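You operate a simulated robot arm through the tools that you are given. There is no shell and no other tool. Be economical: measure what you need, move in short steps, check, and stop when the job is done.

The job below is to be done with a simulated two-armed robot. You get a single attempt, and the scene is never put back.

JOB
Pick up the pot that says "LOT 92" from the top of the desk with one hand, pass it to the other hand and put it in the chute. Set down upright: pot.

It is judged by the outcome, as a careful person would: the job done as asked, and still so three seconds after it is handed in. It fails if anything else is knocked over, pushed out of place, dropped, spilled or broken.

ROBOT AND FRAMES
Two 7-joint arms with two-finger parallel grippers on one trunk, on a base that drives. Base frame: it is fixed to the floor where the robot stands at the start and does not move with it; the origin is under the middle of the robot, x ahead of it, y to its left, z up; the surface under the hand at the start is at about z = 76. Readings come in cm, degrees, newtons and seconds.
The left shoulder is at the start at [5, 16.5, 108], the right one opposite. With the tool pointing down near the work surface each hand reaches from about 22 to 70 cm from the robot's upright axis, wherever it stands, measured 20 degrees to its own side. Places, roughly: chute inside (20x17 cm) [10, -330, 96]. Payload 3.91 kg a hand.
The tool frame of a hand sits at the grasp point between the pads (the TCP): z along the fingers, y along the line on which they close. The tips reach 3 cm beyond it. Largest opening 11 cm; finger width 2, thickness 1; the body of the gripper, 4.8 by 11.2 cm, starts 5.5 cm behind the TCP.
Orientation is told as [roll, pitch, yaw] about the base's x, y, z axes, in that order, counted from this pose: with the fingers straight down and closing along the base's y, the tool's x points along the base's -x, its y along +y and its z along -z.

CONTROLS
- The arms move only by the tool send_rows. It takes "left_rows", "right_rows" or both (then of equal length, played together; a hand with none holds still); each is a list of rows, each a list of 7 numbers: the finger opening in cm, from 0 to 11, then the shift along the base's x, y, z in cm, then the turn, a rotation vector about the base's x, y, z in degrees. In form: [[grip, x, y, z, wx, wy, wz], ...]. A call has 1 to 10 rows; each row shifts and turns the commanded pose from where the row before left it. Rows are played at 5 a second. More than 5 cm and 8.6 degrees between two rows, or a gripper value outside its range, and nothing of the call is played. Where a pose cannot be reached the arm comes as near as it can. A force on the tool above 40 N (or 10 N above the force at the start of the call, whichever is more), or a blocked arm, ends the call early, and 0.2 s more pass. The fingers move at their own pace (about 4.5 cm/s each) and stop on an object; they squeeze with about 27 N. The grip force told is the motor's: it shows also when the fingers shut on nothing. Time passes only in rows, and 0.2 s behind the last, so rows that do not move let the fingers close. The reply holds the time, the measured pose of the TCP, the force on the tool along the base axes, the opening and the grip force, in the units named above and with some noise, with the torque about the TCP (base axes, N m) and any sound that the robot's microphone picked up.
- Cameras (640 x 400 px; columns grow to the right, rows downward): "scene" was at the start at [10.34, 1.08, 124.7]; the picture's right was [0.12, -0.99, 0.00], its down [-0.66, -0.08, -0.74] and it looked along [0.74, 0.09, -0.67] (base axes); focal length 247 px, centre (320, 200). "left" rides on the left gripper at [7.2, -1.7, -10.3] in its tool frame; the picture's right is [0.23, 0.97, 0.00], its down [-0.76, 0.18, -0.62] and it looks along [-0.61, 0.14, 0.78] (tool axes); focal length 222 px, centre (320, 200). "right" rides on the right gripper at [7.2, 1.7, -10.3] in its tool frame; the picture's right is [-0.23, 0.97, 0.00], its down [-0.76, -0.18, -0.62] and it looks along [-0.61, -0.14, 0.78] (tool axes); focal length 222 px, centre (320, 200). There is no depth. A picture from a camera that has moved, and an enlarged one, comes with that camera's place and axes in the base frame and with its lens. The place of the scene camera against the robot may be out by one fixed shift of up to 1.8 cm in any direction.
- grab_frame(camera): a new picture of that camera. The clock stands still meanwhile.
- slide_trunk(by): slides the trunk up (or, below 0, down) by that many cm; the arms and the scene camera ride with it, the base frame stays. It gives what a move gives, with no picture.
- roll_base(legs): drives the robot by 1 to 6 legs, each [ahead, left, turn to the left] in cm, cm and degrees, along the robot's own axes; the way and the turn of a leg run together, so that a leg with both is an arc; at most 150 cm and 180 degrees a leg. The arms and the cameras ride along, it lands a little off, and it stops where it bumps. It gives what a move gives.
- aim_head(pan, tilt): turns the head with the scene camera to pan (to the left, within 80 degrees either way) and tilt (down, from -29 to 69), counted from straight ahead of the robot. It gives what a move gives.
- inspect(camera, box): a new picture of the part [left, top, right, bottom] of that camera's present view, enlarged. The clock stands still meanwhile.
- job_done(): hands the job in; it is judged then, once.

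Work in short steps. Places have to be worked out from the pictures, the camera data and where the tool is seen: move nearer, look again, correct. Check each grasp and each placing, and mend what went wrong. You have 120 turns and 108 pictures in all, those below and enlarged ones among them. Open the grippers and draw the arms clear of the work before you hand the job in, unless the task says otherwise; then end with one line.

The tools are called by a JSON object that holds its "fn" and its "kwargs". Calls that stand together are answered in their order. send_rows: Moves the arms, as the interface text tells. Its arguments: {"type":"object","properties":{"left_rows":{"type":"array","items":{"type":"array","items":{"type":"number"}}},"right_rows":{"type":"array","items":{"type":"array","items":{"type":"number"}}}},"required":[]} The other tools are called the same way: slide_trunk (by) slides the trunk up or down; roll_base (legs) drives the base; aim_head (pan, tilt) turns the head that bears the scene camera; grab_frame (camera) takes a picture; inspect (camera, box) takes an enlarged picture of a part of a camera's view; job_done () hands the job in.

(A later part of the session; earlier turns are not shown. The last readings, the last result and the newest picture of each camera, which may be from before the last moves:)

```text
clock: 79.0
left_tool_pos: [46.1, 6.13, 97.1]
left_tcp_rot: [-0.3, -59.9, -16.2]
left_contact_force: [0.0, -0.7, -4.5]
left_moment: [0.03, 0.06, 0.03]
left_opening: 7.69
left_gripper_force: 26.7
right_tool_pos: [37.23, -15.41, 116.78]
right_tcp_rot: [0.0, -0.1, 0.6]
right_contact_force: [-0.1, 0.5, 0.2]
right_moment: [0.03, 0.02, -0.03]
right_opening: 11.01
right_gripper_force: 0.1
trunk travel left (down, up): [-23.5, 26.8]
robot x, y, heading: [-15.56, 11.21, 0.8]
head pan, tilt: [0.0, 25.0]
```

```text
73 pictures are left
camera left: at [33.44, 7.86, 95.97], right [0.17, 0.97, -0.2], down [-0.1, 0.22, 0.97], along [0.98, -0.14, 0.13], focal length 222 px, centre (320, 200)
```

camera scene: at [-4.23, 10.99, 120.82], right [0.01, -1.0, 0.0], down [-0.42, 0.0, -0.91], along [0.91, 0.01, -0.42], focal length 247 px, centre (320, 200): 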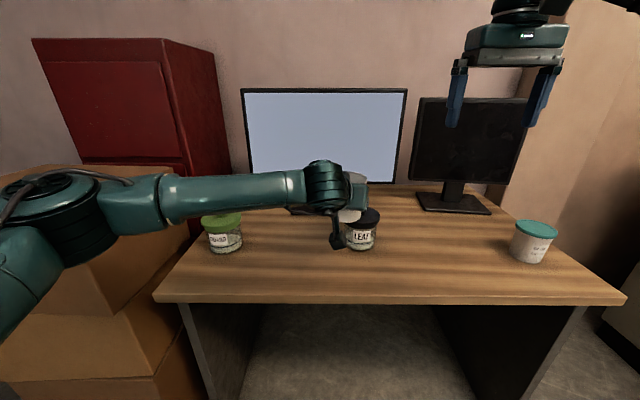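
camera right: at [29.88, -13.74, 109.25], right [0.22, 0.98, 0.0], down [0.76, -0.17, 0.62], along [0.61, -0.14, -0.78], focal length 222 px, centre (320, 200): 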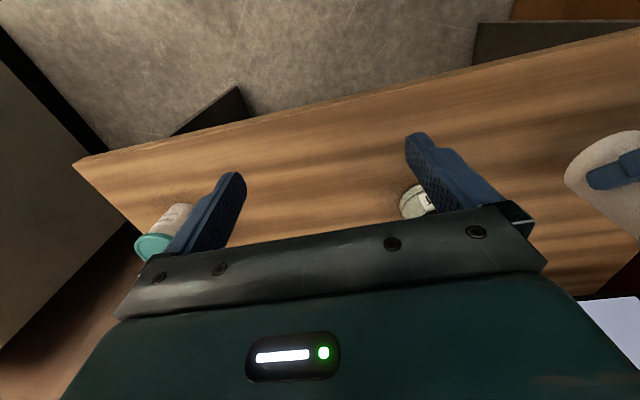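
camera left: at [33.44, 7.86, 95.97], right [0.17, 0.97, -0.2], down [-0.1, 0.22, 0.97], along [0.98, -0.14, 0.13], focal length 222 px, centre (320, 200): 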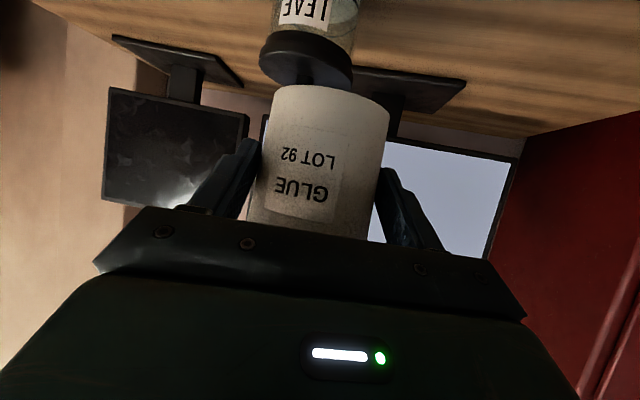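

The pot is held firmly, its axis at about [47.5, 5.7], lid top near z = 101. I bring the right hand over it high up, then check alignment with its camera.

{"fn": "send_rows", "kwargs": {"right_rows": [[11, 1.72, 3.5, -0.3, 0, 0, 0], [11, 1.72, 3.5, -0.3, 0, 0, 0], [11, 1.72, 3.5, -0.3, 0, 0, 0], [11, 1.72, 3.5, -0.3, 0, 0, 0], [11, 1.72, 3.5, -0.3, 0, 0, 0], [11, 1.72, 3.5, -0.3, 0, 0, 0]]}}

{"fn": "grab_frame", "kwargs": {"camera": "right"}}

{"fn": "grab_frame", "kwargs": {"camera": "scene"}}

```text
clock: 80.4
left_tool_pos: [45.94, 6.1, 97.16]
left_tcp_rot: [-0.4, -60.0, -16.2]
left_contact_force: [0.7, 0.6, -4.3]
left_moment: [0.01, 0.09, 0.0]
left_opening: 7.68
left_gripper_force: 27.3
right_tool_pos: [41.06, 5.92, 110.35]
right_tcp_rot: [-0.1, -0.1, 0.6]
right_contact_force: [-0.2, 0.0, -0.7]
right_moment: [0.01, -0.03, 0.01]
right_opening: 10.97
right_gripper_force: 0.0
right hand out of reach, approached as far as the arm can: row 2, 3, 4, 5, 6
trunk travel left (down, up): [-23.5, 26.8]
robot x, y, heading: [-15.77, 10.82, 0.7]
head pan, tilt: [0.0, 25.0]
```

```text
72 pictures are left
camera right: at [33.78, 7.53, 120.73], right [0.22, 0.98, 0.0], down [0.76, -0.17, 0.62], along [0.61, -0.14, -0.78], focal length 222 px, centre (320, 200)
```

right: 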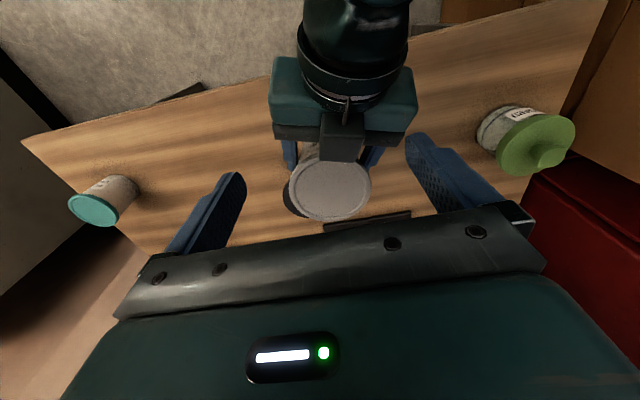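

```text
71 pictures are left
camera scene: at [-4.31, 11.05, 120.84], right [0.01, -1.0, 0.0], down [-0.42, 0.0, -0.91], along [0.91, 0.01, -0.42], focal length 247 px, centre (320, 200)
```

scene: 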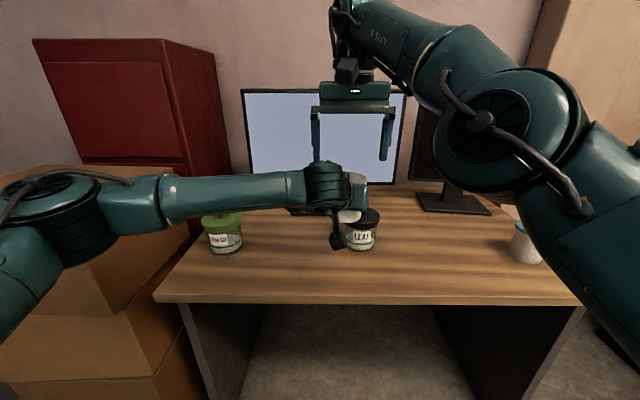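

The right arm can't reach that far out at that height, so I bring the pot to it: left hand 5 cm back toward the robot and 3 cm lower, under the waiting right hand.

{"fn": "send_rows", "kwargs": {"left_rows": [[0, -1, 0, -0.7, 0, 0, 0], [0, -1.4, 0, -0.8, 0, 0, 0], [0, -1.4, 0, -0.8, 0, 0, 0], [0, -1.2, 0, -0.7, 0, 0, 0], [0, 0, 0, 0, 0, 0, 0]]}}

{"fn": "grab_frame", "kwargs": {"camera": "right"}}

```text
clock: 81.6
left_tool_pos: [40.94, 6.16, 93.95]
left_tcp_rot: [-0.5, -59.8, -16.2]
left_contact_force: [-0.5, 0.1, -3.5]
left_moment: [0.04, 0.06, 0.0]
left_opening: 7.65
left_gripper_force: 26.6
right_tool_pos: [40.96, 5.81, 110.3]
right_tcp_rot: [-0.1, 0.1, 0.6]
right_contact_force: [-0.1, -0.7, -0.5]
right_moment: [0.01, 0.0, 0.05]
right_opening: 10.97
right_gripper_force: 0.2
trunk travel left (down, up): [-23.5, 26.8]
robot x, y, heading: [-15.47, 11.24, 0.6]
head pan, tilt: [0.0, 25.0]
```

```text
70 pictures are left
camera right: at [33.87, 7.44, 120.69], right [0.22, 0.98, 0.0], down [0.76, -0.17, 0.62], along [0.61, -0.14, -0.78], focal length 222 px, centre (320, 200)
```

right: 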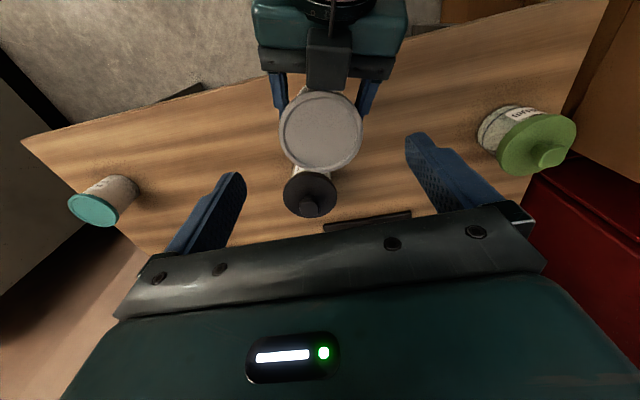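

The lid centre measures [42.4, 5.6], lid top about z = 98.2, as predicted. I test the descent with two short rows first.

{"fn": "send_rows", "kwargs": {"right_rows": [[11, 0.5, -0.1, -2, 0, 0, 0], [11, 0.5, -0.1, -2, 0, 0, 0]]}}

```text
clock: 82.2
left_tool_pos: [41.06, 5.99, 94.03]
left_tcp_rot: [-0.4, -60.0, -16.3]
left_contact_force: [-0.2, 0.3, -4.3]
left_moment: [0.02, 0.08, -0.04]
left_opening: 7.71
left_gripper_force: 27.0
right_tool_pos: [42.21, 5.75, 106.17]
right_tcp_rot: [-0.1, 0.0, 0.5]
right_contact_force: [0.2, 0.0, 0.2]
right_moment: [-0.01, -0.04, -0.02]
right_opening: 11.0
right_gripper_force: 0.1
trunk travel left (down, up): [-23.5, 26.8]
robot x, y, heading: [-15.57, 11.05, 0.7]
head pan, tilt: [0.0, 25.0]
```

Good tracking: the right hand is at [42.2, 5.75, 106.2]. I go down 4 cm more and look.

{"fn": "send_rows", "kwargs": {"right_rows": [[11, 0.1, -0.1, -2, 0, 0, 0], [11, 0.1, 0, -2, 0, 0, 0]]}}

{"fn": "grab_frame", "kwargs": {"camera": "right"}}

{"fn": "inspect", "kwargs": {"camera": "scene", "box": [250, 60, 430, 270]}}

```text
clock: 82.8
left_tool_pos: [41.04, 6.05, 93.95]
left_tcp_rot: [-0.4, -60.0, -16.2]
left_contact_force: [0.6, 0.2, -4.9]
left_moment: [-0.01, 0.1, 0.01]
left_opening: 7.71
left_gripper_force: 27.4
right_tool_pos: [42.53, 5.47, 102.2]
right_tcp_rot: [0.0, -0.1, 0.5]
right_contact_force: [-0.8, 0.2, 0.0]
right_moment: [0.02, 0.04, -0.02]
right_opening: 11.0
right_gripper_force: 0.1
trunk travel left (down, up): [-23.5, 26.8]
robot x, y, heading: [-15.47, 10.63, 0.6]
head pan, tilt: [0.0, 25.0]
```

```text
69 pictures are left
camera right: at [35.21, 7.16, 112.63], right [0.22, 0.98, 0.0], down [0.76, -0.17, 0.62], along [0.61, -0.14, -0.78], focal length 222 px, centre (320, 200)
```

right: 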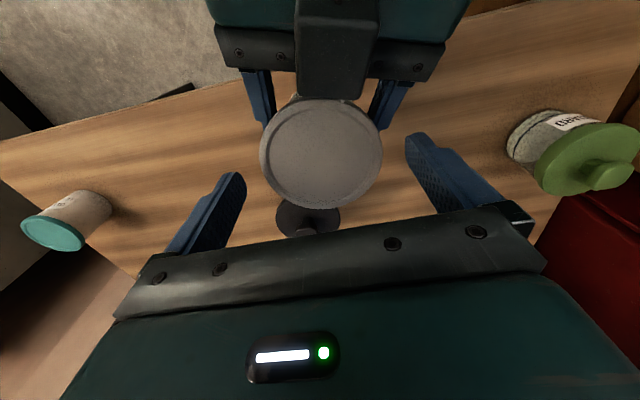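

```text
1.90 times, centred on (340, 165) of scene
camera zoom: at [-4.22, 10.98, 120.83], right [0.01, -1.0, 0.0], down [-0.42, 0.0, -0.91], along [0.91, 0.01, -0.42], focal length 471 px, centre (282, 267)
```

zoom: 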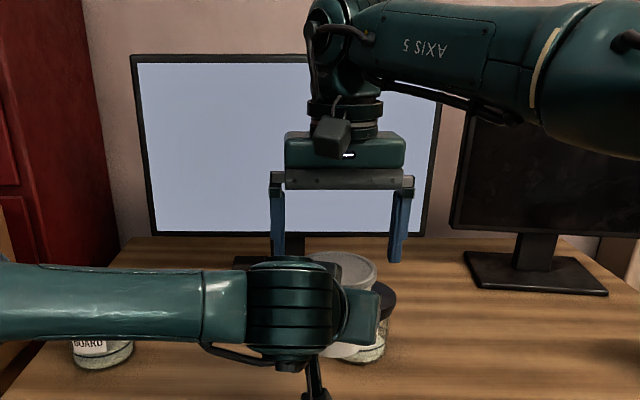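

Alignment holds: lid centre [42.3, 5.6] against the tool at [42.5, 5.5]. I descend the last 3.2 cm so that the tips reach just below the lid rim.

{"fn": "send_rows", "kwargs": {"right_rows": [[11, -0.1, 0, -1.1, 0, 0, 0], [11, 0, 0.1, -1.1, 0, 0, 0], [11, 0, 0, -1.0, 0, 0, 0]]}}

{"fn": "grab_frame", "kwargs": {"camera": "right"}}

{"fn": "inspect", "kwargs": {"camera": "scene", "box": [250, 100, 430, 270]}}

{"fn": "grab_frame", "kwargs": {"camera": "left"}}

```text
clock: 83.6
left_tool_pos: [41.06, 6.07, 93.99]
left_tcp_rot: [-0.4, -59.8, -16.2]
left_contact_force: [-0.1, -0.7, -4.7]
left_moment: [-0.01, 0.05, -0.01]
left_opening: 7.69
left_gripper_force: 27.0
right_tool_pos: [42.45, 5.47, 98.97]
right_tcp_rot: [0.0, -0.2, 0.5]
right_contact_force: [0.1, -0.5, 0.5]
right_moment: [0.03, 0.01, -0.01]
right_opening: 11.0
right_gripper_force: 0.1
trunk travel left (down, up): [-23.5, 26.8]
robot x, y, heading: [-15.59, 10.77, 0.4]
head pan, tilt: [0.0, 25.0]
```

```text
67 pictures are left
camera right: at [35.1, 7.17, 109.34], right [0.22, 0.98, 0.0], down [0.76, -0.17, 0.62], along [0.61, -0.14, -0.78], focal length 222 px, centre (320, 200)
```

right: 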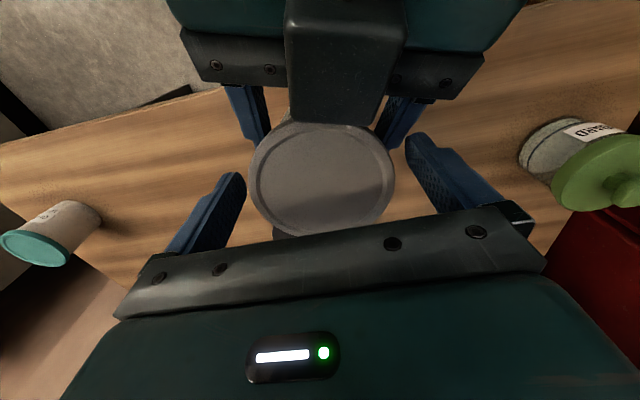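

```text
2.35 times, centred on (340, 185) of scene
camera zoom: at [-4.23, 10.99, 120.83], right [0.01, -1.0, 0.0], down [-0.42, 0.0, -0.91], along [0.91, 0.01, -0.42], focal length 582 px, centre (273, 235)
```

zoom: 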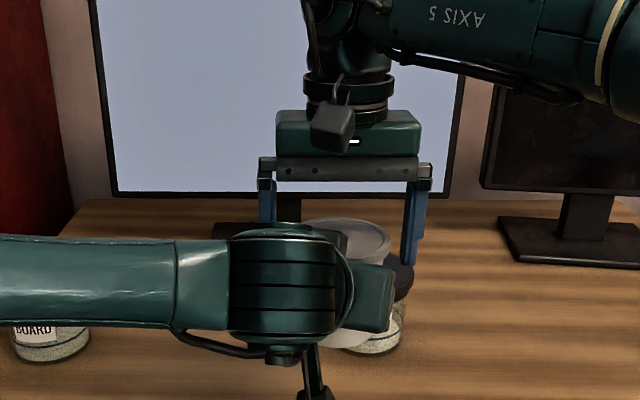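

```text
65 pictures are left
camera left: at [28.43, 7.91, 92.9], right [0.17, 0.97, -0.2], down [-0.1, 0.22, 0.97], along [0.98, -0.14, 0.13], focal length 222 px, centre (320, 200)
```

left: 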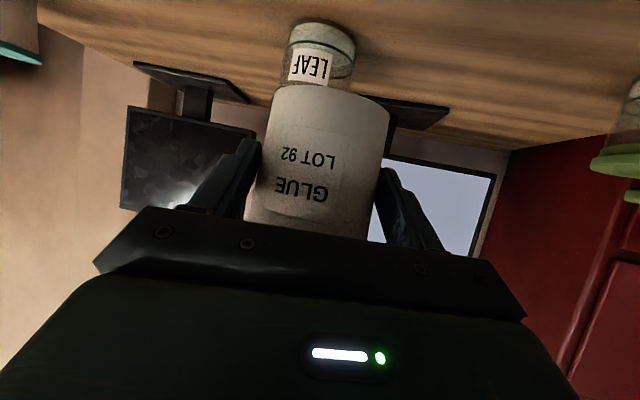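

The right fingers straddle the lid, tips just below the rim and clear of the left fingers. I close the right hand.

{"fn": "send_rows", "kwargs": {"right_rows": [[0, 0, 0.1, 0, 0, 0, 0], [0, 0, 0, 0, 0, 0, 0], [0, 0, 0, 0, 0, 0, 0], [0, 0, 0, 0, 0, 0, 0]]}}

{"fn": "grab_frame", "kwargs": {"camera": "right"}}

```text
clock: 84.6
left_tool_pos: [41.08, 6.21, 93.99]
left_tcp_rot: [-0.4, -59.9, -16.1]
left_contact_force: [-3.2, 8.1, -3.7]
left_moment: [-0.01, -0.02, -0.01]
left_opening: 7.7
left_gripper_force: 27.2
right_tool_pos: [42.52, 5.58, 98.96]
right_tcp_rot: [-0.1, 0.0, 0.5]
right_contact_force: [3.0, -7.1, -0.4]
right_moment: [-0.34, -0.07, 0.05]
right_opening: 9.02
right_gripper_force: 27.1
trunk travel left (down, up): [-23.5, 26.8]
robot x, y, heading: [-15.78, 10.64, 0.6]
head pan, tilt: [0.0, 25.0]
```

```text
64 pictures are left
camera right: at [35.1, 7.21, 109.35], right [0.22, 0.98, 0.0], down [0.76, -0.17, 0.62], along [0.61, -0.14, -0.78], focal length 222 px, centre (320, 200)
```

right: 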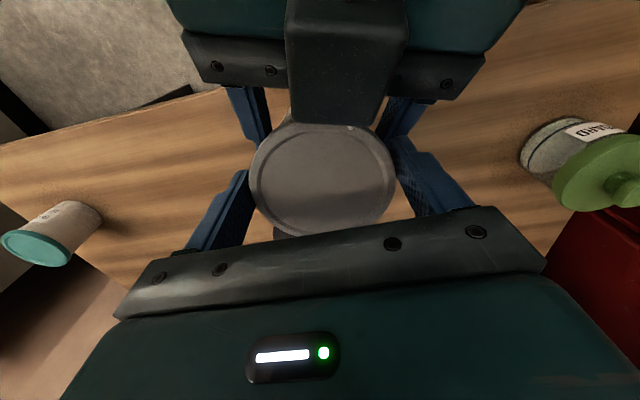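

Both hands hold it (right at 9.0 cm, 27 N). I open the left hand gradually and watch that the right one keeps the load.

{"fn": "send_rows", "kwargs": {"left_rows": [[8.2, 0, 0, 0, 0, 0, 0], [9, 0, 0, 0, 0, 0, 0], [10, 0, 0, 0, 0, 0, 0], [11, 0, 0, 0, 0, 0, 0], [11, 0, 0, 0, 0, 0, 0]]}}

{"fn": "grab_frame", "kwargs": {"camera": "left"}}

```text
clock: 85.8
left_tool_pos: [41.01, 6.05, 93.97]
left_tcp_rot: [-0.4, -59.9, -16.2]
left_contact_force: [-0.6, 0.3, -0.2]
left_moment: [-0.04, -0.02, 0.02]
left_opening: 11.0
left_gripper_force: 0.0
right_tool_pos: [42.3, 5.73, 99.09]
right_tcp_rot: [0.0, -0.1, 0.6]
right_contact_force: [-1.1, -0.8, 0.2]
right_moment: [0.04, 0.01, 0.01]
right_opening: 8.99
right_gripper_force: 27.1
trunk travel left (down, up): [-23.5, 26.8]
robot x, y, heading: [-15.44, 10.69, 0.7]
head pan, tilt: [0.0, 25.0]
```

```text
63 pictures are left
camera left: at [28.44, 7.91, 92.93], right [0.17, 0.97, -0.2], down [-0.1, 0.22, 0.97], along [0.98, -0.14, 0.13], focal length 222 px, centre (320, 200)
```

left: 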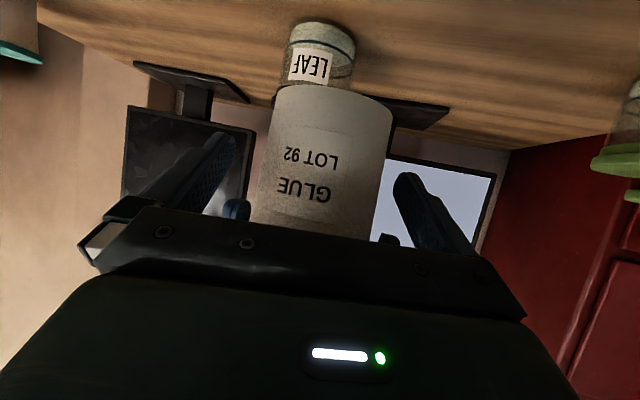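

The pot looks in place in the right hand, but neither hand shows its weight; I take another reading by backing the left hand off a centimetre.

{"fn": "send_rows", "kwargs": {"left_rows": [[11, -0.5, 0.14, 0, 0, 0, 0], [11, -0.5, 0.14, 0, 0, 0, 0], [11, 0, 0, 0, 0, 0, 0]]}}

```text
clock: 86.6
left_tool_pos: [40.06, 6.39, 94.07]
left_tcp_rot: [-0.5, -60.0, -16.3]
left_contact_force: [0.2, -0.7, -0.5]
left_moment: [-0.02, -0.02, 0.02]
left_opening: 10.99
left_gripper_force: 0.0
right_tool_pos: [42.28, 5.63, 99.04]
right_tcp_rot: [0.0, 0.0, 0.6]
right_contact_force: [0.6, 0.3, 0.2]
right_moment: [0.0, 0.03, -0.01]
right_opening: 8.99
right_gripper_force: 27.4
trunk travel left (down, up): [-23.5, 26.8]
robot x, y, heading: [-15.53, 11.19, 0.2]
head pan, tilt: [0.0, 25.0]
```

The pot stays still with nothing touching it but the right hand, so I withdraw the left hand further and look.

{"fn": "send_rows", "kwargs": {"left_rows": [[11, -1.9, 0.6, 0, 0, 0, 0], [11, -1.9, 0.6, 0, 0, 0, 0], [11, -1.9, 0.6, 0, 0, 0, 0], [11, -1.9, 0.6, 0, 0, 0, 0]]}}

{"fn": "grab_frame", "kwargs": {"camera": "left"}}

{"fn": "grab_frame", "kwargs": {"camera": "scene"}}

```text
clock: 87.6
left_tool_pos: [32.56, 8.73, 94.08]
left_tcp_rot: [-0.4, -60.0, -16.2]
left_contact_force: [0.1, 0.4, -0.2]
left_moment: [0.0, 0.02, -0.01]
left_opening: 11.0
left_gripper_force: 0.0
right_tool_pos: [42.37, 5.75, 99.03]
right_tcp_rot: [-0.1, 0.1, 0.7]
right_contact_force: [0.0, 0.5, -0.6]
right_moment: [0.02, 0.01, 0.0]
right_opening: 8.98
right_gripper_force: 26.8
trunk travel left (down, up): [-23.5, 26.8]
robot x, y, heading: [-16.06, 10.73, 0.6]
head pan, tilt: [0.0, 25.0]
```

```text
62 pictures are left
camera left: at [19.84, 10.54, 92.91], right [0.17, 0.97, -0.2], down [-0.1, 0.22, 0.97], along [0.98, -0.14, 0.13], focal length 222 px, centre (320, 200)
```

left: 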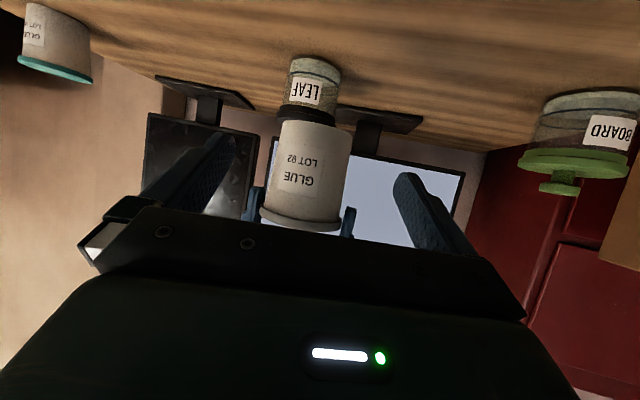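

```text
61 pictures are left
camera scene: at [-4.24, 11.0, 120.83], right [0.01, -1.0, 0.0], down [-0.42, 0.0, -0.91], along [0.91, 0.01, -0.42], focal length 247 px, centre (320, 200)
```

scene: 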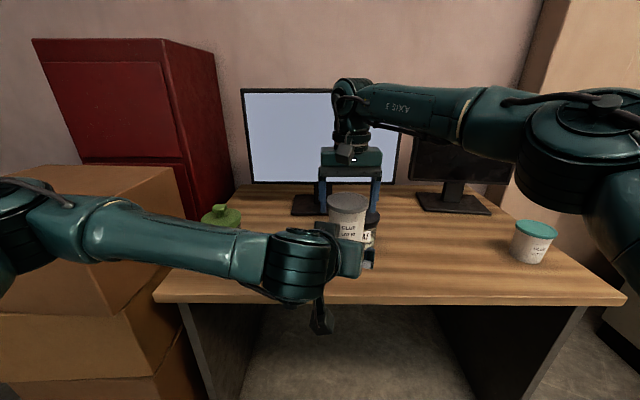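

The handover is complete: the right hand alone carries the pot, upright. I back the robot away from the desk.

{"fn": "roll_base", "kwargs": {"legs": [[-30, 0, 0], [-31, 0, 0]]}}

{"fn": "grab_frame", "kwargs": {"camera": "scene"}}

```text
clock: 91.3
left_tool_pos: [-28.06, 8.1, 93.96]
left_tcp_rot: [-0.4, -60.1, -16.7]
left_contact_force: [0.3, -0.1, 0.2]
left_moment: [0.03, 0.0, 0.02]
left_opening: 10.99
left_gripper_force: 0.1
right_tool_pos: [-18.1, 4.9, 99.14]
right_tcp_rot: [0.0, 0.0, -0.1]
right_contact_force: [-0.2, -0.5, 0.5]
right_moment: [-0.01, -0.01, -0.01]
right_opening: 8.99
right_gripper_force: 26.8
trunk travel left (down, up): [-23.5, 26.8]
robot x, y, heading: [-75.7, 10.79, -0.1]
head pan, tilt: [0.0, 25.0]
```

```text
60 pictures are left
camera scene: at [-64.68, 10.68, 120.83], right [0.0, -1.0, 0.0], down [-0.42, 0.0, -0.91], along [0.91, 0.0, -0.42], focal length 247 px, centre (320, 200)
```

scene: 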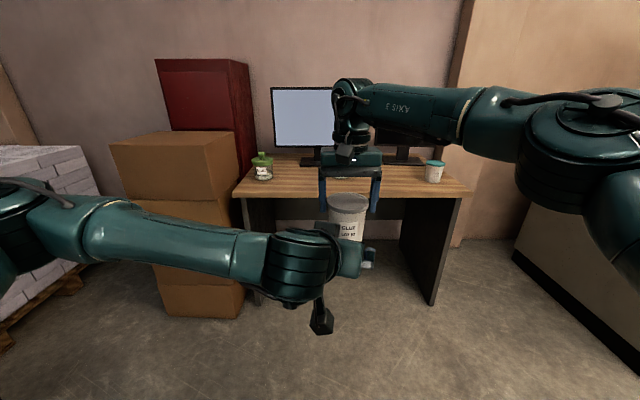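

I tuck the left hand out to its side, turning it back to pointing down, and raise the trunk so that the pot travels high.

{"fn": "send_rows", "kwargs": {"left_rows": [[11, 0, 2.5, 0, 0, 0, 8.5], [11, 0, 2.5, 0, 0, 0, 8.2], [11, 0, 2.5, 0.5, 0, 8.57, 0], [11, 0, 2.5, 0.5, 0, 8.57, 0], [11, 0, 2.5, 0.5, 0, 8.57, 0], [11, 0, 2.5, 0.5, 0, 8.57, 0], [11, 0.5, 2.5, 0.5, 0, 8.57, 0], [11, 0.5, 2.5, 0.5, 0, 8.57, 0], [11, 0.5, 2.5, 0.5, 0, 8.57, 0]]}}

{"fn": "slide_trunk", "kwargs": {"by": 16}}

{"fn": "grab_frame", "kwargs": {"camera": "scene"}}

```text
clock: 93.3
left_tool_pos: [-26.65, 30.6, 97.44]
left_tcp_rot: [-0.5, 0.2, 0.0]
left_contact_force: [1.2, -0.3, 0.7]
left_moment: [0.01, -0.02, 0.03]
left_opening: 11.0
left_gripper_force: 0.0
right_tool_pos: [-18.14, 4.83, 98.91]
right_tcp_rot: [0.0, 0.0, -0.1]
right_contact_force: [0.1, 0.0, -0.9]
right_moment: [-0.03, 0.06, 0.0]
right_opening: 9.0
right_gripper_force: 26.8
trunk travel left (down, up): [-23.5, 26.8]
robot x, y, heading: [-76.32, 10.71, -0.2]
head pan, tilt: [0.0, 25.0]
```

```text
clock: 95.1
left_tool_pos: [-26.43, 30.53, 113.46]
left_tcp_rot: [-0.5, 0.0, -0.1]
left_contact_force: [-0.5, -0.6, -0.3]
left_moment: [0.0, -0.01, -0.02]
left_opening: 10.99
left_gripper_force: 0.1
right_tool_pos: [-18.24, 4.77, 114.96]
right_tcp_rot: [0.0, 0.0, -0.1]
right_contact_force: [-0.1, -0.2, -4.1]
right_moment: [0.01, 0.05, -0.04]
right_opening: 9.0
right_gripper_force: 27.3
trunk travel left (down, up): [-39.5, 10.8]
robot x, y, heading: [-76.12, 10.35, -0.0]
head pan, tilt: [0.0, 25.0]
```

```text
59 pictures are left
camera scene: at [-64.63, 10.68, 136.82], right [0.0, -1.0, 0.0], down [-0.42, 0.0, -0.91], along [0.91, 0.0, -0.42], focal length 247 px, centre (320, 200)
```

scene: 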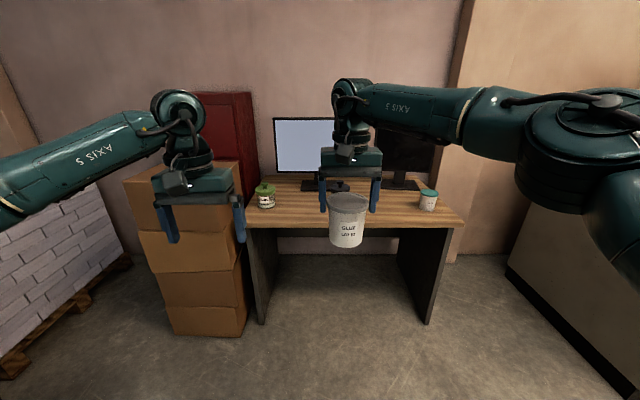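

The right hand now feels the pot's 4 N. I draw the left hand in close, so it won't hover over the bench later, and drive right along the aisle.

{"fn": "send_rows", "kwargs": {"left_rows": [[11, -3.6, 1.6, 0, 0, 0, 0], [11, -3.6, 1.6, 0, 0, 0, 0], [11, -3.6, 1.6, 0, 0, 0, 0], [11, -3.6, 1.6, 0, 0, 0, 0], [11, -3.6, 1.6, 0, 0, 0, 0], [11, -3.6, 1.6, 0, 0, 0, 0]]}}

{"fn": "roll_base", "kwargs": {"legs": [[-2, -140, 0], [0, -140, 0]]}}

{"fn": "aim_head", "kwargs": {"pan": -30, "tilt": 28}}

{"fn": "grab_frame", "kwargs": {"camera": "scene"}}

```text
clock: 96.5
left_tool_pos: [-48.58, 40.48, 113.37]
left_tcp_rot: [-0.6, 0.0, -0.2]
left_contact_force: [-0.5, 0.3, -0.7]
left_moment: [0.02, 0.01, 0.03]
left_opening: 10.99
left_gripper_force: 0.1
right_tool_pos: [-18.23, 4.84, 114.97]
right_tcp_rot: [0.0, -0.1, -0.1]
right_contact_force: [-0.5, -0.1, -3.5]
right_moment: [-0.01, 0.02, 0.04]
right_opening: 9.0
right_gripper_force: 26.8
trunk travel left (down, up): [-39.5, 10.8]
robot x, y, heading: [-76.03, 11.0, 0.1]
head pan, tilt: [0.0, 25.0]
```

```text
clock: 121.3
left_tool_pos: [-49.87, -241.98, 113.36]
left_tcp_rot: [-0.6, 0.0, 0.6]
left_contact_force: [-0.5, 0.7, -0.4]
left_moment: [0.02, 0.02, 0.01]
left_opening: 10.99
left_gripper_force: 0.0
right_tool_pos: [-19.22, -277.31, 114.96]
right_tcp_rot: [-0.1, 0.0, 0.6]
right_contact_force: [-0.9, 0.7, -4.9]
right_moment: [0.0, 0.01, -0.03]
right_opening: 8.98
right_gripper_force: 27.3
trunk travel left (down, up): [-39.5, 10.8]
robot x, y, heading: [-77.04, -271.97, 0.8]
head pan, tilt: [0.0, 25.0]
```

```text
clock: 122.2
left_tool_pos: [-49.88, -242.0, 113.48]
left_tcp_rot: [-0.4, 0.0, 0.5]
left_contact_force: [-0.2, -0.1, -0.1]
left_moment: [-0.03, 0.02, -0.02]
left_opening: 10.99
left_gripper_force: 0.1
right_tool_pos: [-19.27, -277.26, 114.96]
right_tcp_rot: [0.0, 0.0, 0.7]
right_contact_force: [-0.4, 0.8, -4.8]
right_moment: [0.01, 0.0, -0.01]
right_opening: 9.0
right_gripper_force: 26.9
trunk travel left (down, up): [-39.5, 10.8]
robot x, y, heading: [-77.19, -272.38, 0.6]
head pan, tilt: [-30.0, 28.0]
```

```text
58 pictures are left
camera scene: at [-67.04, -276.49, 136.35], right [-0.49, -0.87, 0.0], down [-0.41, 0.23, -0.88], along [0.77, -0.43, -0.47], focal length 247 px, centre (320, 200)
```

scene: 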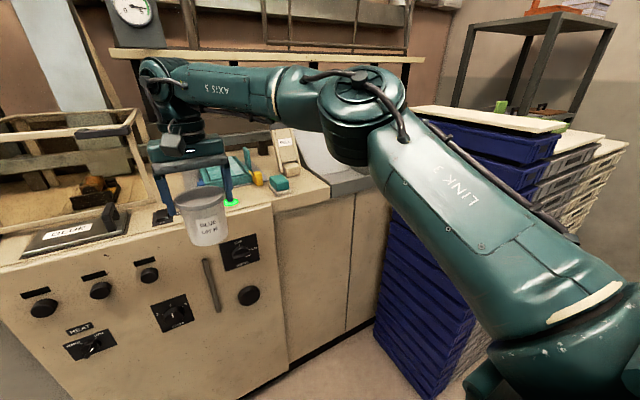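

The pot rides safely. I turn 30° right on the spot and measure the chute again from here.

{"fn": "roll_base", "kwargs": {"legs": [[0, 0, -30.6]]}}

{"fn": "aim_head", "kwargs": {"pan": -5, "tilt": 30}}

{"fn": "grab_frame", "kwargs": {"camera": "scene"}}

```text
clock: 124.1
left_tool_pos: [-38.32, -259.89, 113.43]
left_tcp_rot: [-0.5, 0.0, -29.8]
left_contact_force: [-0.6, -0.5, 0.0]
left_moment: [-0.01, 0.0, -0.01]
left_opening: 10.99
left_gripper_force: 0.1
right_tool_pos: [-29.83, -305.72, 114.98]
right_tcp_rot: [0.1, 0.0, -29.8]
right_contact_force: [-0.4, 0.2, -4.4]
right_moment: [0.03, 0.04, 0.0]
right_opening: 9.0
right_gripper_force: 27.4
trunk travel left (down, up): [-39.5, 10.8]
robot x, y, heading: [-77.44, -272.23, -30.1]
head pan, tilt: [-30.0, 28.0]
```

```text
clock: 125.0
left_tool_pos: [-38.42, -259.91, 113.48]
left_tcp_rot: [-0.5, 0.0, -29.8]
left_contact_force: [0.0, -0.2, 0.4]
left_moment: [0.04, 0.03, 0.01]
left_opening: 10.98
left_gripper_force: 0.2
right_tool_pos: [-29.71, -305.8, 114.94]
right_tcp_rot: [-0.1, 0.1, -29.8]
right_contact_force: [0.4, 0.4, -4.6]
right_moment: [0.03, 0.05, 0.03]
right_opening: 8.99
right_gripper_force: 27.2
trunk travel left (down, up): [-39.5, 10.8]
robot x, y, heading: [-77.18, -272.26, -29.7]
head pan, tilt: [-5.0, 30.0]
```

```text
57 pictures are left
camera scene: at [-67.96, -278.69, 136.03], right [-0.57, -0.82, 0.0], down [-0.41, 0.29, -0.87], along [0.71, -0.49, -0.5], focal length 247 px, centre (320, 200)
```

scene: 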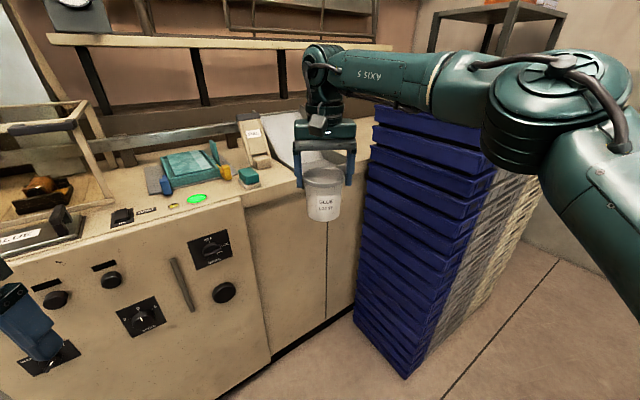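

My elbow rides at about z = 131, over the 120 cm stack, but I want more margin: I raise the trunk 8 cm, turn 10° further right, and go half the way toward the chute.

{"fn": "slide_trunk", "kwargs": {"by": 8}}

{"fn": "roll_base", "kwargs": {"legs": [[0, 0, -10.3], [20, 5.5, 0]]}}

{"fn": "aim_head", "kwargs": {"pan": 0, "tilt": 35}}

{"fn": "grab_frame", "kwargs": {"camera": "scene"}}

{"fn": "grab_frame", "kwargs": {"camera": "right"}}

```text
clock: 126.2
left_tool_pos: [-38.43, -259.87, 121.48]
left_tcp_rot: [-0.6, 0.1, -29.9]
left_contact_force: [-0.9, 0.2, -1.1]
left_moment: [-0.01, -0.01, -0.02]
left_opening: 10.99
left_gripper_force: 0.0
right_tool_pos: [-29.72, -305.8, 122.97]
right_tcp_rot: [0.1, 0.0, -29.9]
right_contact_force: [0.3, 0.2, -4.3]
right_moment: [0.02, 0.03, 0.01]
right_opening: 9.0
right_gripper_force: 26.9
trunk travel left (down, up): [-47.5, 2.8]
robot x, y, heading: [-76.91, -271.8, -29.9]
head pan, tilt: [-5.0, 30.0]
```

```text
clock: 128.5
left_tool_pos: [-18.1, -275.12, 121.49]
left_tcp_rot: [-0.5, 0.0, -39.8]
left_contact_force: [0.4, 0.4, -0.2]
left_moment: [0.0, 0.0, 0.02]
left_opening: 11.0
left_gripper_force: 0.1
right_tool_pos: [-17.49, -321.93, 122.95]
right_tcp_rot: [0.0, 0.1, -39.8]
right_contact_force: [0.1, 0.0, -5.6]
right_moment: [0.01, 0.0, 0.03]
right_opening: 9.03
right_gripper_force: 27.0
trunk travel left (down, up): [-47.5, 2.8]
robot x, y, heading: [-58.6, -279.89, -40.0]
head pan, tilt: [-5.0, 30.0]
```

```text
clock: 129.1
left_tool_pos: [-18.07, -275.32, 121.5]
left_tcp_rot: [-0.5, 0.0, -39.8]
left_contact_force: [-0.2, 0.4, 0.1]
left_moment: [-0.06, 0.01, 0.03]
left_opening: 11.01
left_gripper_force: 0.1
right_tool_pos: [-17.7, -322.01, 123.06]
right_tcp_rot: [0.0, 0.2, -39.7]
right_contact_force: [0.4, -0.1, -4.7]
right_moment: [0.03, 0.05, -0.03]
right_opening: 9.02
right_gripper_force: 27.1
trunk travel left (down, up): [-47.5, 2.8]
robot x, y, heading: [-58.09, -280.79, -39.8]
head pan, tilt: [0.0, 35.0]
```

```text
56 pictures are left
camera scene: at [-50.24, -288.02, 143.25], right [-0.64, -0.77, 0.0], down [-0.44, 0.37, -0.82], along [0.63, -0.52, -0.57], focal length 247 px, centre (320, 200)
```

scene: 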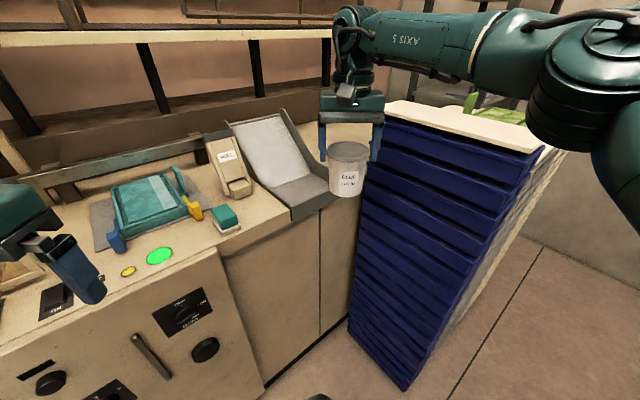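

```text
55 pictures are left
camera right: at [-22.12, -315.99, 133.33], right [0.8, 0.6, 0.0], down [0.47, -0.62, 0.62], along [0.38, -0.5, -0.78], focal length 222 px, centre (320, 200)
```

right: 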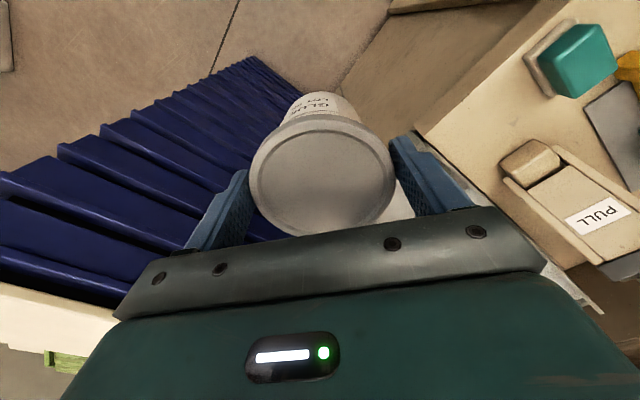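

The chute is in clear view now; I enlarge it to fix its place.

{"fn": "inspect", "kwargs": {"camera": "scene", "box": [190, 100, 390, 230]}}

```text
3.08 times, centred on (290, 165) of scene
camera zoom: at [-50.24, -288.02, 143.25], right [-0.64, -0.77, 0.0], down [-0.44, 0.37, -0.82], along [0.63, -0.52, -0.57], focal length 761 px, centre (412, 308)
```

zoom: 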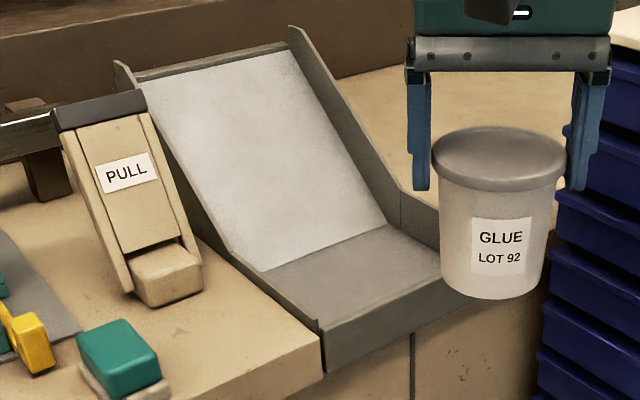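

The tray floor measures x≈2–19, y≈-322 to -341, so I aim the pot at [10, -331]. I drive most of the remaining way with the pot well above the lip.

{"fn": "roll_base", "kwargs": {"legs": [[12, 4.6, 0], [11.5, 4.6, 0]]}}

{"fn": "grab_frame", "kwargs": {"camera": "scene"}}

{"fn": "grab_frame", "kwargs": {"camera": "right"}}

```text
clock: 131.3
left_tool_pos: [3.25, -281.52, 122.39]
left_tcp_rot: [-0.1, -1.2, -37.6]
left_contact_force: [0.6, -0.3, 0.3]
left_moment: [0.04, 0.0, -0.02]
left_opening: 11.03
left_gripper_force: 0.0
right_tool_pos: [4.08, -328.78, 123.29]
right_tcp_rot: [0.4, -0.3, -39.2]
right_contact_force: [-0.7, -0.6, -5.2]
right_moment: [0.05, 0.02, 0.0]
right_opening: 9.0
right_gripper_force: 27.0
trunk travel left (down, up): [-47.5, 2.8]
robot x, y, heading: [-36.01, -287.79, -39.3]
head pan, tilt: [0.0, 35.0]
stopped in leg 2: the robot was blocked; the commanded pose is now the measured one
```

```text
53 pictures are left
camera scene: at [-29.14, -295.32, 143.45], right [-0.63, -0.78, -0.01], down [-0.44, 0.36, -0.82], along [0.64, -0.52, -0.57], focal length 247 px, centre (320, 200)
```

scene: 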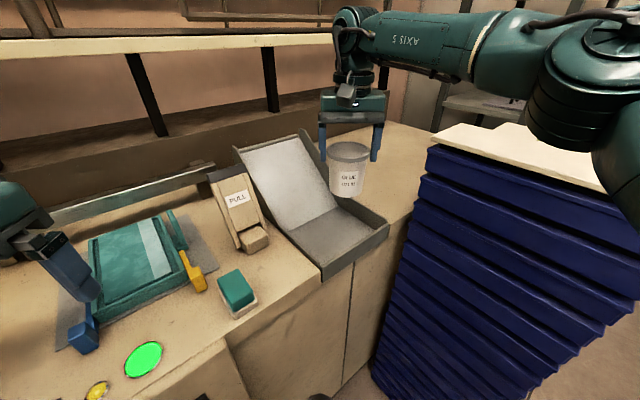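

```text
52 pictures are left
camera right: at [-0.6, -322.96, 133.75], right [0.79, 0.61, 0.01], down [0.47, -0.62, 0.63], along [0.39, -0.49, -0.78], focal length 222 px, centre (320, 200)
```

right: 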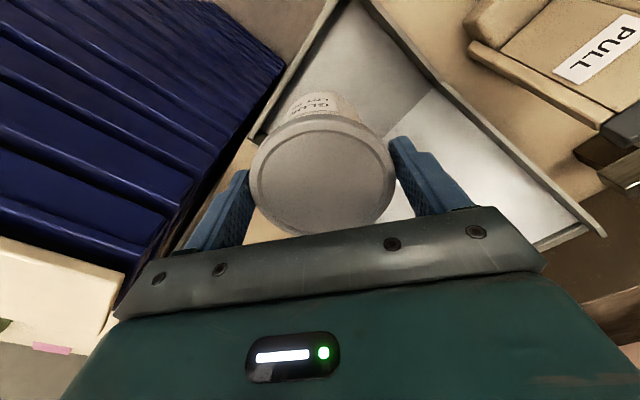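

The base stopped: something blocked it, probably my left arm (its hand is twisted 2°). I back off a little at once and look to the left.

{"fn": "roll_base", "kwargs": {"legs": [[-5, -2, 0]]}}

{"fn": "aim_head", "kwargs": {"pan": 60, "tilt": 25}}

{"fn": "grab_frame", "kwargs": {"camera": "scene"}}

```text
clock: 132.0
left_tool_pos: [2.92, -281.24, 121.97]
left_tcp_rot: [-0.4, -1.2, -37.4]
left_contact_force: [-0.4, -0.2, -0.7]
left_moment: [0.02, 0.0, 0.0]
left_opening: 10.99
left_gripper_force: 0.1
right_tool_pos: [3.6, -328.38, 123.0]
right_tcp_rot: [0.2, 0.0, -38.8]
right_contact_force: [-0.3, 0.1, -4.2]
right_moment: [0.01, 0.02, -0.04]
right_opening: 8.99
right_gripper_force: 27.3
trunk travel left (down, up): [-47.5, 2.8]
robot x, y, heading: [-37.12, -287.79, -39.0]
head pan, tilt: [0.0, 35.0]
stopped in leg 1: the robot was blocked; the commanded pose is now the measured one
```

```text
clock: 133.3
left_tool_pos: [2.88, -281.25, 121.97]
left_tcp_rot: [-0.3, -1.2, -37.7]
left_contact_force: [-0.2, 0.2, 0.0]
left_moment: [0.0, 0.04, -0.02]
left_opening: 10.99
left_gripper_force: 0.0
right_tool_pos: [3.66, -328.25, 123.13]
right_tcp_rot: [0.1, -0.3, -39.0]
right_contact_force: [-0.7, -0.4, -4.0]
right_moment: [0.02, 0.01, -0.03]
right_opening: 9.0
right_gripper_force: 26.7
trunk travel left (down, up): [-47.5, 2.8]
robot x, y, heading: [-37.11, -287.58, -39.1]
head pan, tilt: [60.0, 25.0]
```

```text
51 pictures are left
camera scene: at [-27.69, -285.99, 144.91], right [0.36, -0.93, 0.0], down [-0.39, -0.15, -0.91], along [0.85, 0.32, -0.42], focal length 247 px, centre (320, 200)
```

scene: 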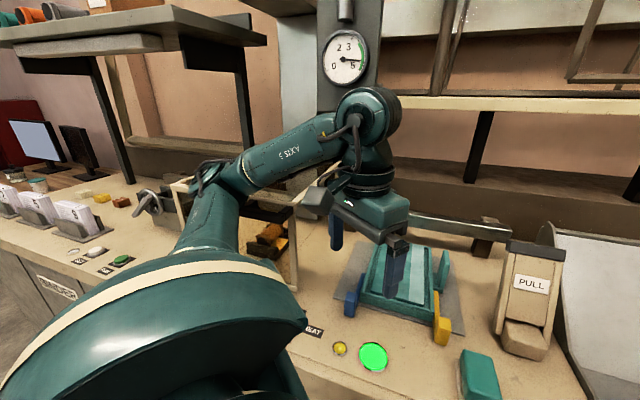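

{"fn": "inspect", "kwargs": {"camera": "scene", "box": [130, 80, 420, 290]}}

```text
1.90 times, centred on (275, 185) of scene
camera zoom: at [-27.69, -285.99, 144.91], right [0.36, -0.93, 0.0], down [-0.39, -0.15, -0.91], along [0.85, 0.32, -0.42], focal length 471 px, centre (406, 229)
```

zoom: 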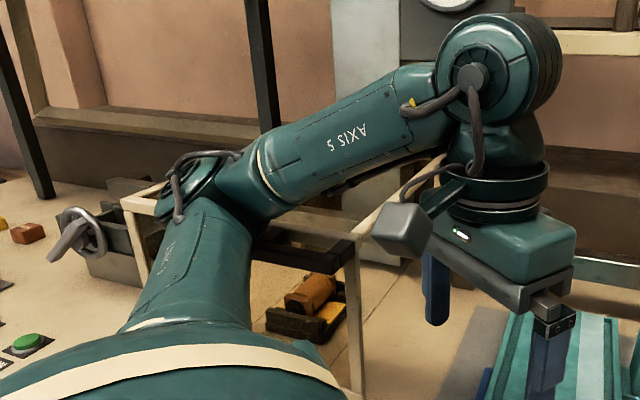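

The left elbow has got onto the machine's wooden guard frame. I raise the trunk the little that is left, to lift it off before moving anything sideways.

{"fn": "slide_trunk", "kwargs": {"by": 2.7}}

{"fn": "inspect", "kwargs": {"camera": "scene", "box": [130, 80, 420, 290]}}

```text
clock: 134.0
left_tool_pos: [3.47, -281.29, 124.43]
left_tcp_rot: [-0.6, -0.8, -37.8]
left_contact_force: [-0.5, -0.4, 0.1]
left_moment: [0.0, 0.01, -0.03]
left_opening: 11.02
left_gripper_force: 0.0
right_tool_pos: [4.27, -328.39, 125.54]
right_tcp_rot: [-0.2, 0.3, -39.1]
right_contact_force: [0.1, 0.7, -4.7]
right_moment: [0.05, 0.04, 0.0]
right_opening: 8.98
right_gripper_force: 27.1
trunk travel left (down, up): [-50.2, 0.1]
robot x, y, heading: [-36.9, -287.25, -39.2]
head pan, tilt: [60.0, 25.0]
```

```text
1.90 times, centred on (275, 185) of scene
camera zoom: at [-26.78, -286.02, 147.51], right [0.36, -0.93, 0.0], down [-0.4, -0.15, -0.91], along [0.85, 0.32, -0.42], focal length 471 px, centre (406, 229)
```

zoom: 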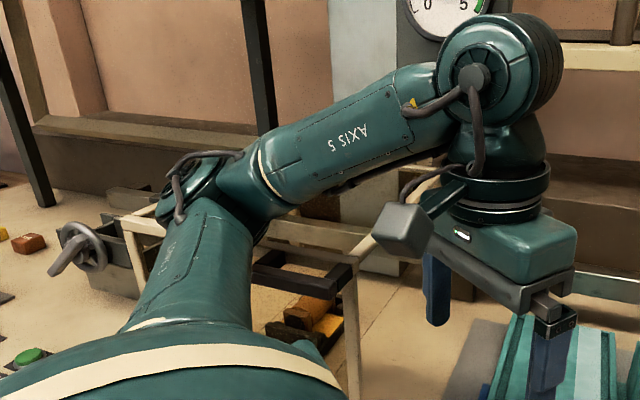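

Still slightly twisted, so I lift the left hand itself 4 cm, which should raise the elbow further.

{"fn": "send_rows", "kwargs": {"left_rows": [[11, 0, 0, 2, 0, 0, 0], [11, 0, 0, 2, 0, 0, 0], [11, 0, 0, 0, 0, 0, 0]]}}

{"fn": "inspect", "kwargs": {"camera": "scene", "box": [130, 80, 420, 290]}}

```text
clock: 134.8
left_tool_pos: [3.48, -281.17, 128.34]
left_tcp_rot: [-0.6, -0.8, -37.8]
left_contact_force: [0.4, -0.5, 0.2]
left_moment: [0.0, 0.02, 0.03]
left_opening: 11.01
left_gripper_force: 0.0
right_tool_pos: [4.35, -328.43, 125.63]
right_tcp_rot: [-0.1, 0.1, -39.0]
right_contact_force: [0.3, 0.1, -4.8]
right_moment: [-0.01, 0.03, 0.02]
right_opening: 9.03
right_gripper_force: 27.4
trunk travel left (down, up): [-50.2, 0.1]
robot x, y, heading: [-37.26, -287.52, -38.9]
head pan, tilt: [60.0, 25.0]
```

```text
1.90 times, centred on (275, 185) of scene
camera zoom: at [-26.89, -286.0, 147.53], right [0.36, -0.93, 0.0], down [-0.4, -0.15, -0.91], along [0.85, 0.32, -0.42], focal length 471 px, centre (406, 229)
```

zoom: 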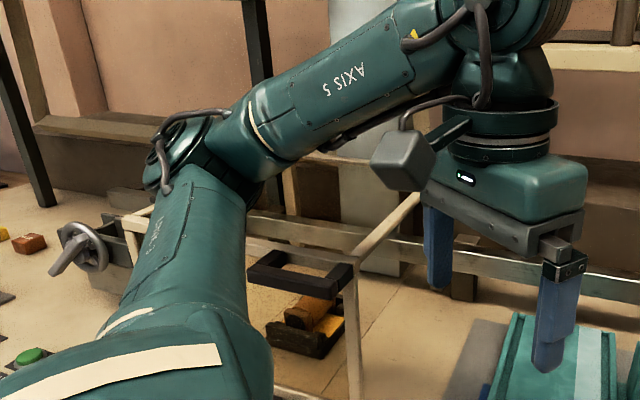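

The elbow is now visibly above the frame, which stands where it was. I back off 8 cm along my heading.

{"fn": "roll_base", "kwargs": {"legs": [[-8, -3, 0]]}}

{"fn": "grab_frame", "kwargs": {"camera": "scene"}}

```text
clock: 135.9
left_tool_pos: [-4.58, -278.65, 128.49]
left_tcp_rot: [-0.6, -0.8, -37.8]
left_contact_force: [-0.3, -0.1, -0.1]
left_moment: [-0.03, -0.03, -0.01]
left_opening: 10.99
left_gripper_force: 0.1
right_tool_pos: [-3.72, -325.68, 125.55]
right_tcp_rot: [-0.1, 0.1, -39.2]
right_contact_force: [-1.1, -0.6, -4.1]
right_moment: [0.04, 0.02, 0.03]
right_opening: 8.97
right_gripper_force: 26.6
trunk travel left (down, up): [-50.2, 0.1]
robot x, y, heading: [-44.96, -284.67, -39.2]
head pan, tilt: [60.0, 25.0]
```

```text
47 pictures are left
camera scene: at [-35.0, -283.33, 147.53], right [0.36, -0.93, 0.0], down [-0.39, -0.15, -0.91], along [0.85, 0.32, -0.42], focal length 247 px, centre (320, 200)
```

scene: 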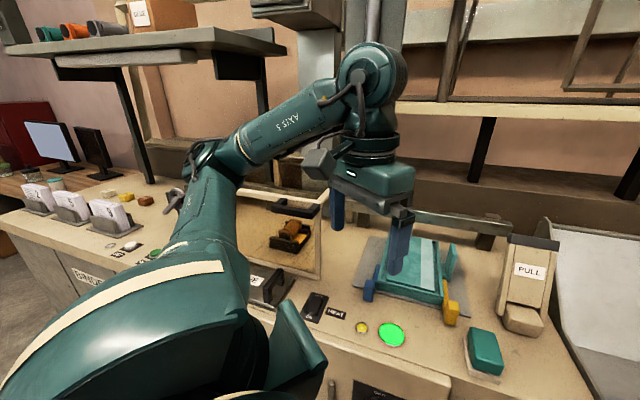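

It moves freely and the machine's parts stand as before. I lift the left hand 16 cm more so its elbow passes high over the guard frame, and check.

{"fn": "send_rows", "kwargs": {"left_rows": [[11, 0, 0, 4, 0, 0, 0], [11, 0, 0, 4, 0, 0, 0], [11, 0, 0, 4, 0, 0, 0], [11, 0, 0, 4, 0, 0, 0]]}}

{"fn": "grab_frame", "kwargs": {"camera": "scene"}}

```text
clock: 136.9
left_tool_pos: [-4.72, -280.88, 142.96]
left_tcp_rot: [-0.7, -0.8, -37.8]
left_contact_force: [0.6, 0.0, 0.4]
left_moment: [0.0, -0.03, 0.0]
left_opening: 10.97
left_gripper_force: 0.1
left hand out of reach, approached as far as the arm can: row 3, 4
right_tool_pos: [-3.82, -325.7, 125.41]
right_tcp_rot: [0.0, 0.2, -39.1]
right_contact_force: [-0.6, -0.2, -4.6]
right_moment: [0.01, 0.0, 0.03]
right_opening: 9.04
right_gripper_force: 27.3
trunk travel left (down, up): [-50.2, 0.1]
robot x, y, heading: [-44.5, -284.63, -39.2]
head pan, tilt: [60.0, 25.0]
```

```text
46 pictures are left
camera scene: at [-34.98, -283.45, 147.53], right [0.36, -0.93, 0.0], down [-0.39, -0.15, -0.91], along [0.85, 0.32, -0.42], focal length 247 px, centre (320, 200)
```

scene: 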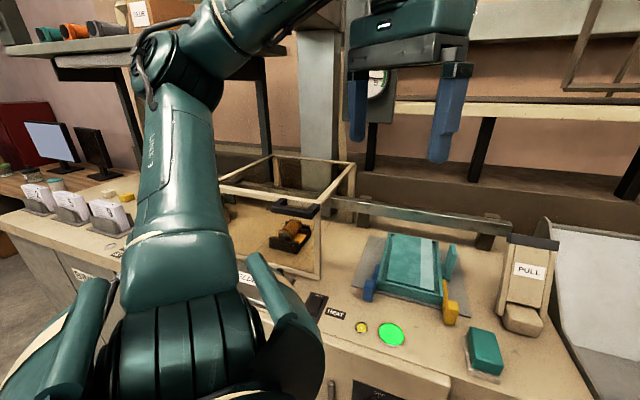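

The left elbow is now about 150 cm high, far above the frame and away from the shelf. I drive forward again by the same 8 cm.

{"fn": "roll_base", "kwargs": {"legs": [[8.5, 2.8, 0]]}}

{"fn": "grab_frame", "kwargs": {"camera": "scene"}}

{"fn": "grab_frame", "kwargs": {"camera": "right"}}

```text
clock: 138.0
left_tool_pos: [3.87, -284.04, 142.81]
left_tcp_rot: [-0.6, -0.8, -37.6]
left_contact_force: [0.4, -0.2, -1.1]
left_moment: [0.01, 0.03, 0.03]
left_opening: 11.01
left_gripper_force: 0.1
right_tool_pos: [4.48, -328.85, 125.56]
right_tcp_rot: [-0.2, 0.1, -39.0]
right_contact_force: [-1.4, -0.7, -4.8]
right_moment: [0.02, 0.01, 0.01]
right_opening: 9.0
right_gripper_force: 26.7
trunk travel left (down, up): [-50.2, 0.1]
robot x, y, heading: [-36.69, -288.0, -39.2]
head pan, tilt: [60.0, 25.0]
```

```text
45 pictures are left
camera scene: at [-26.63, -286.53, 147.53], right [0.36, -0.93, 0.0], down [-0.4, -0.15, -0.91], along [0.85, 0.32, -0.42], focal length 247 px, centre (320, 200)
```

scene: 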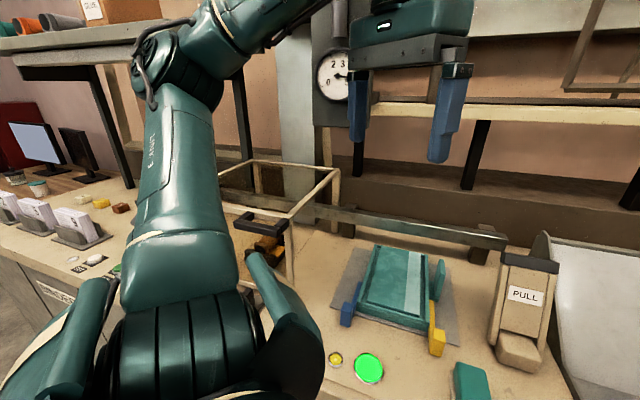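

```text
44 pictures are left
camera right: at [0.01, -322.99, 135.97], right [0.79, 0.61, 0.0], down [0.48, -0.62, 0.62], along [0.38, -0.49, -0.78], focal length 222 px, centre (320, 200)
```

right: 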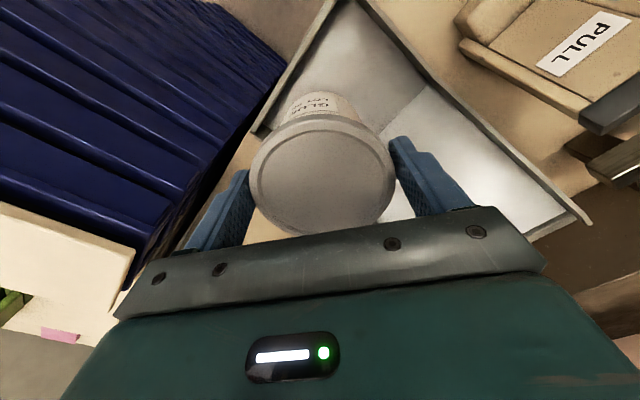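

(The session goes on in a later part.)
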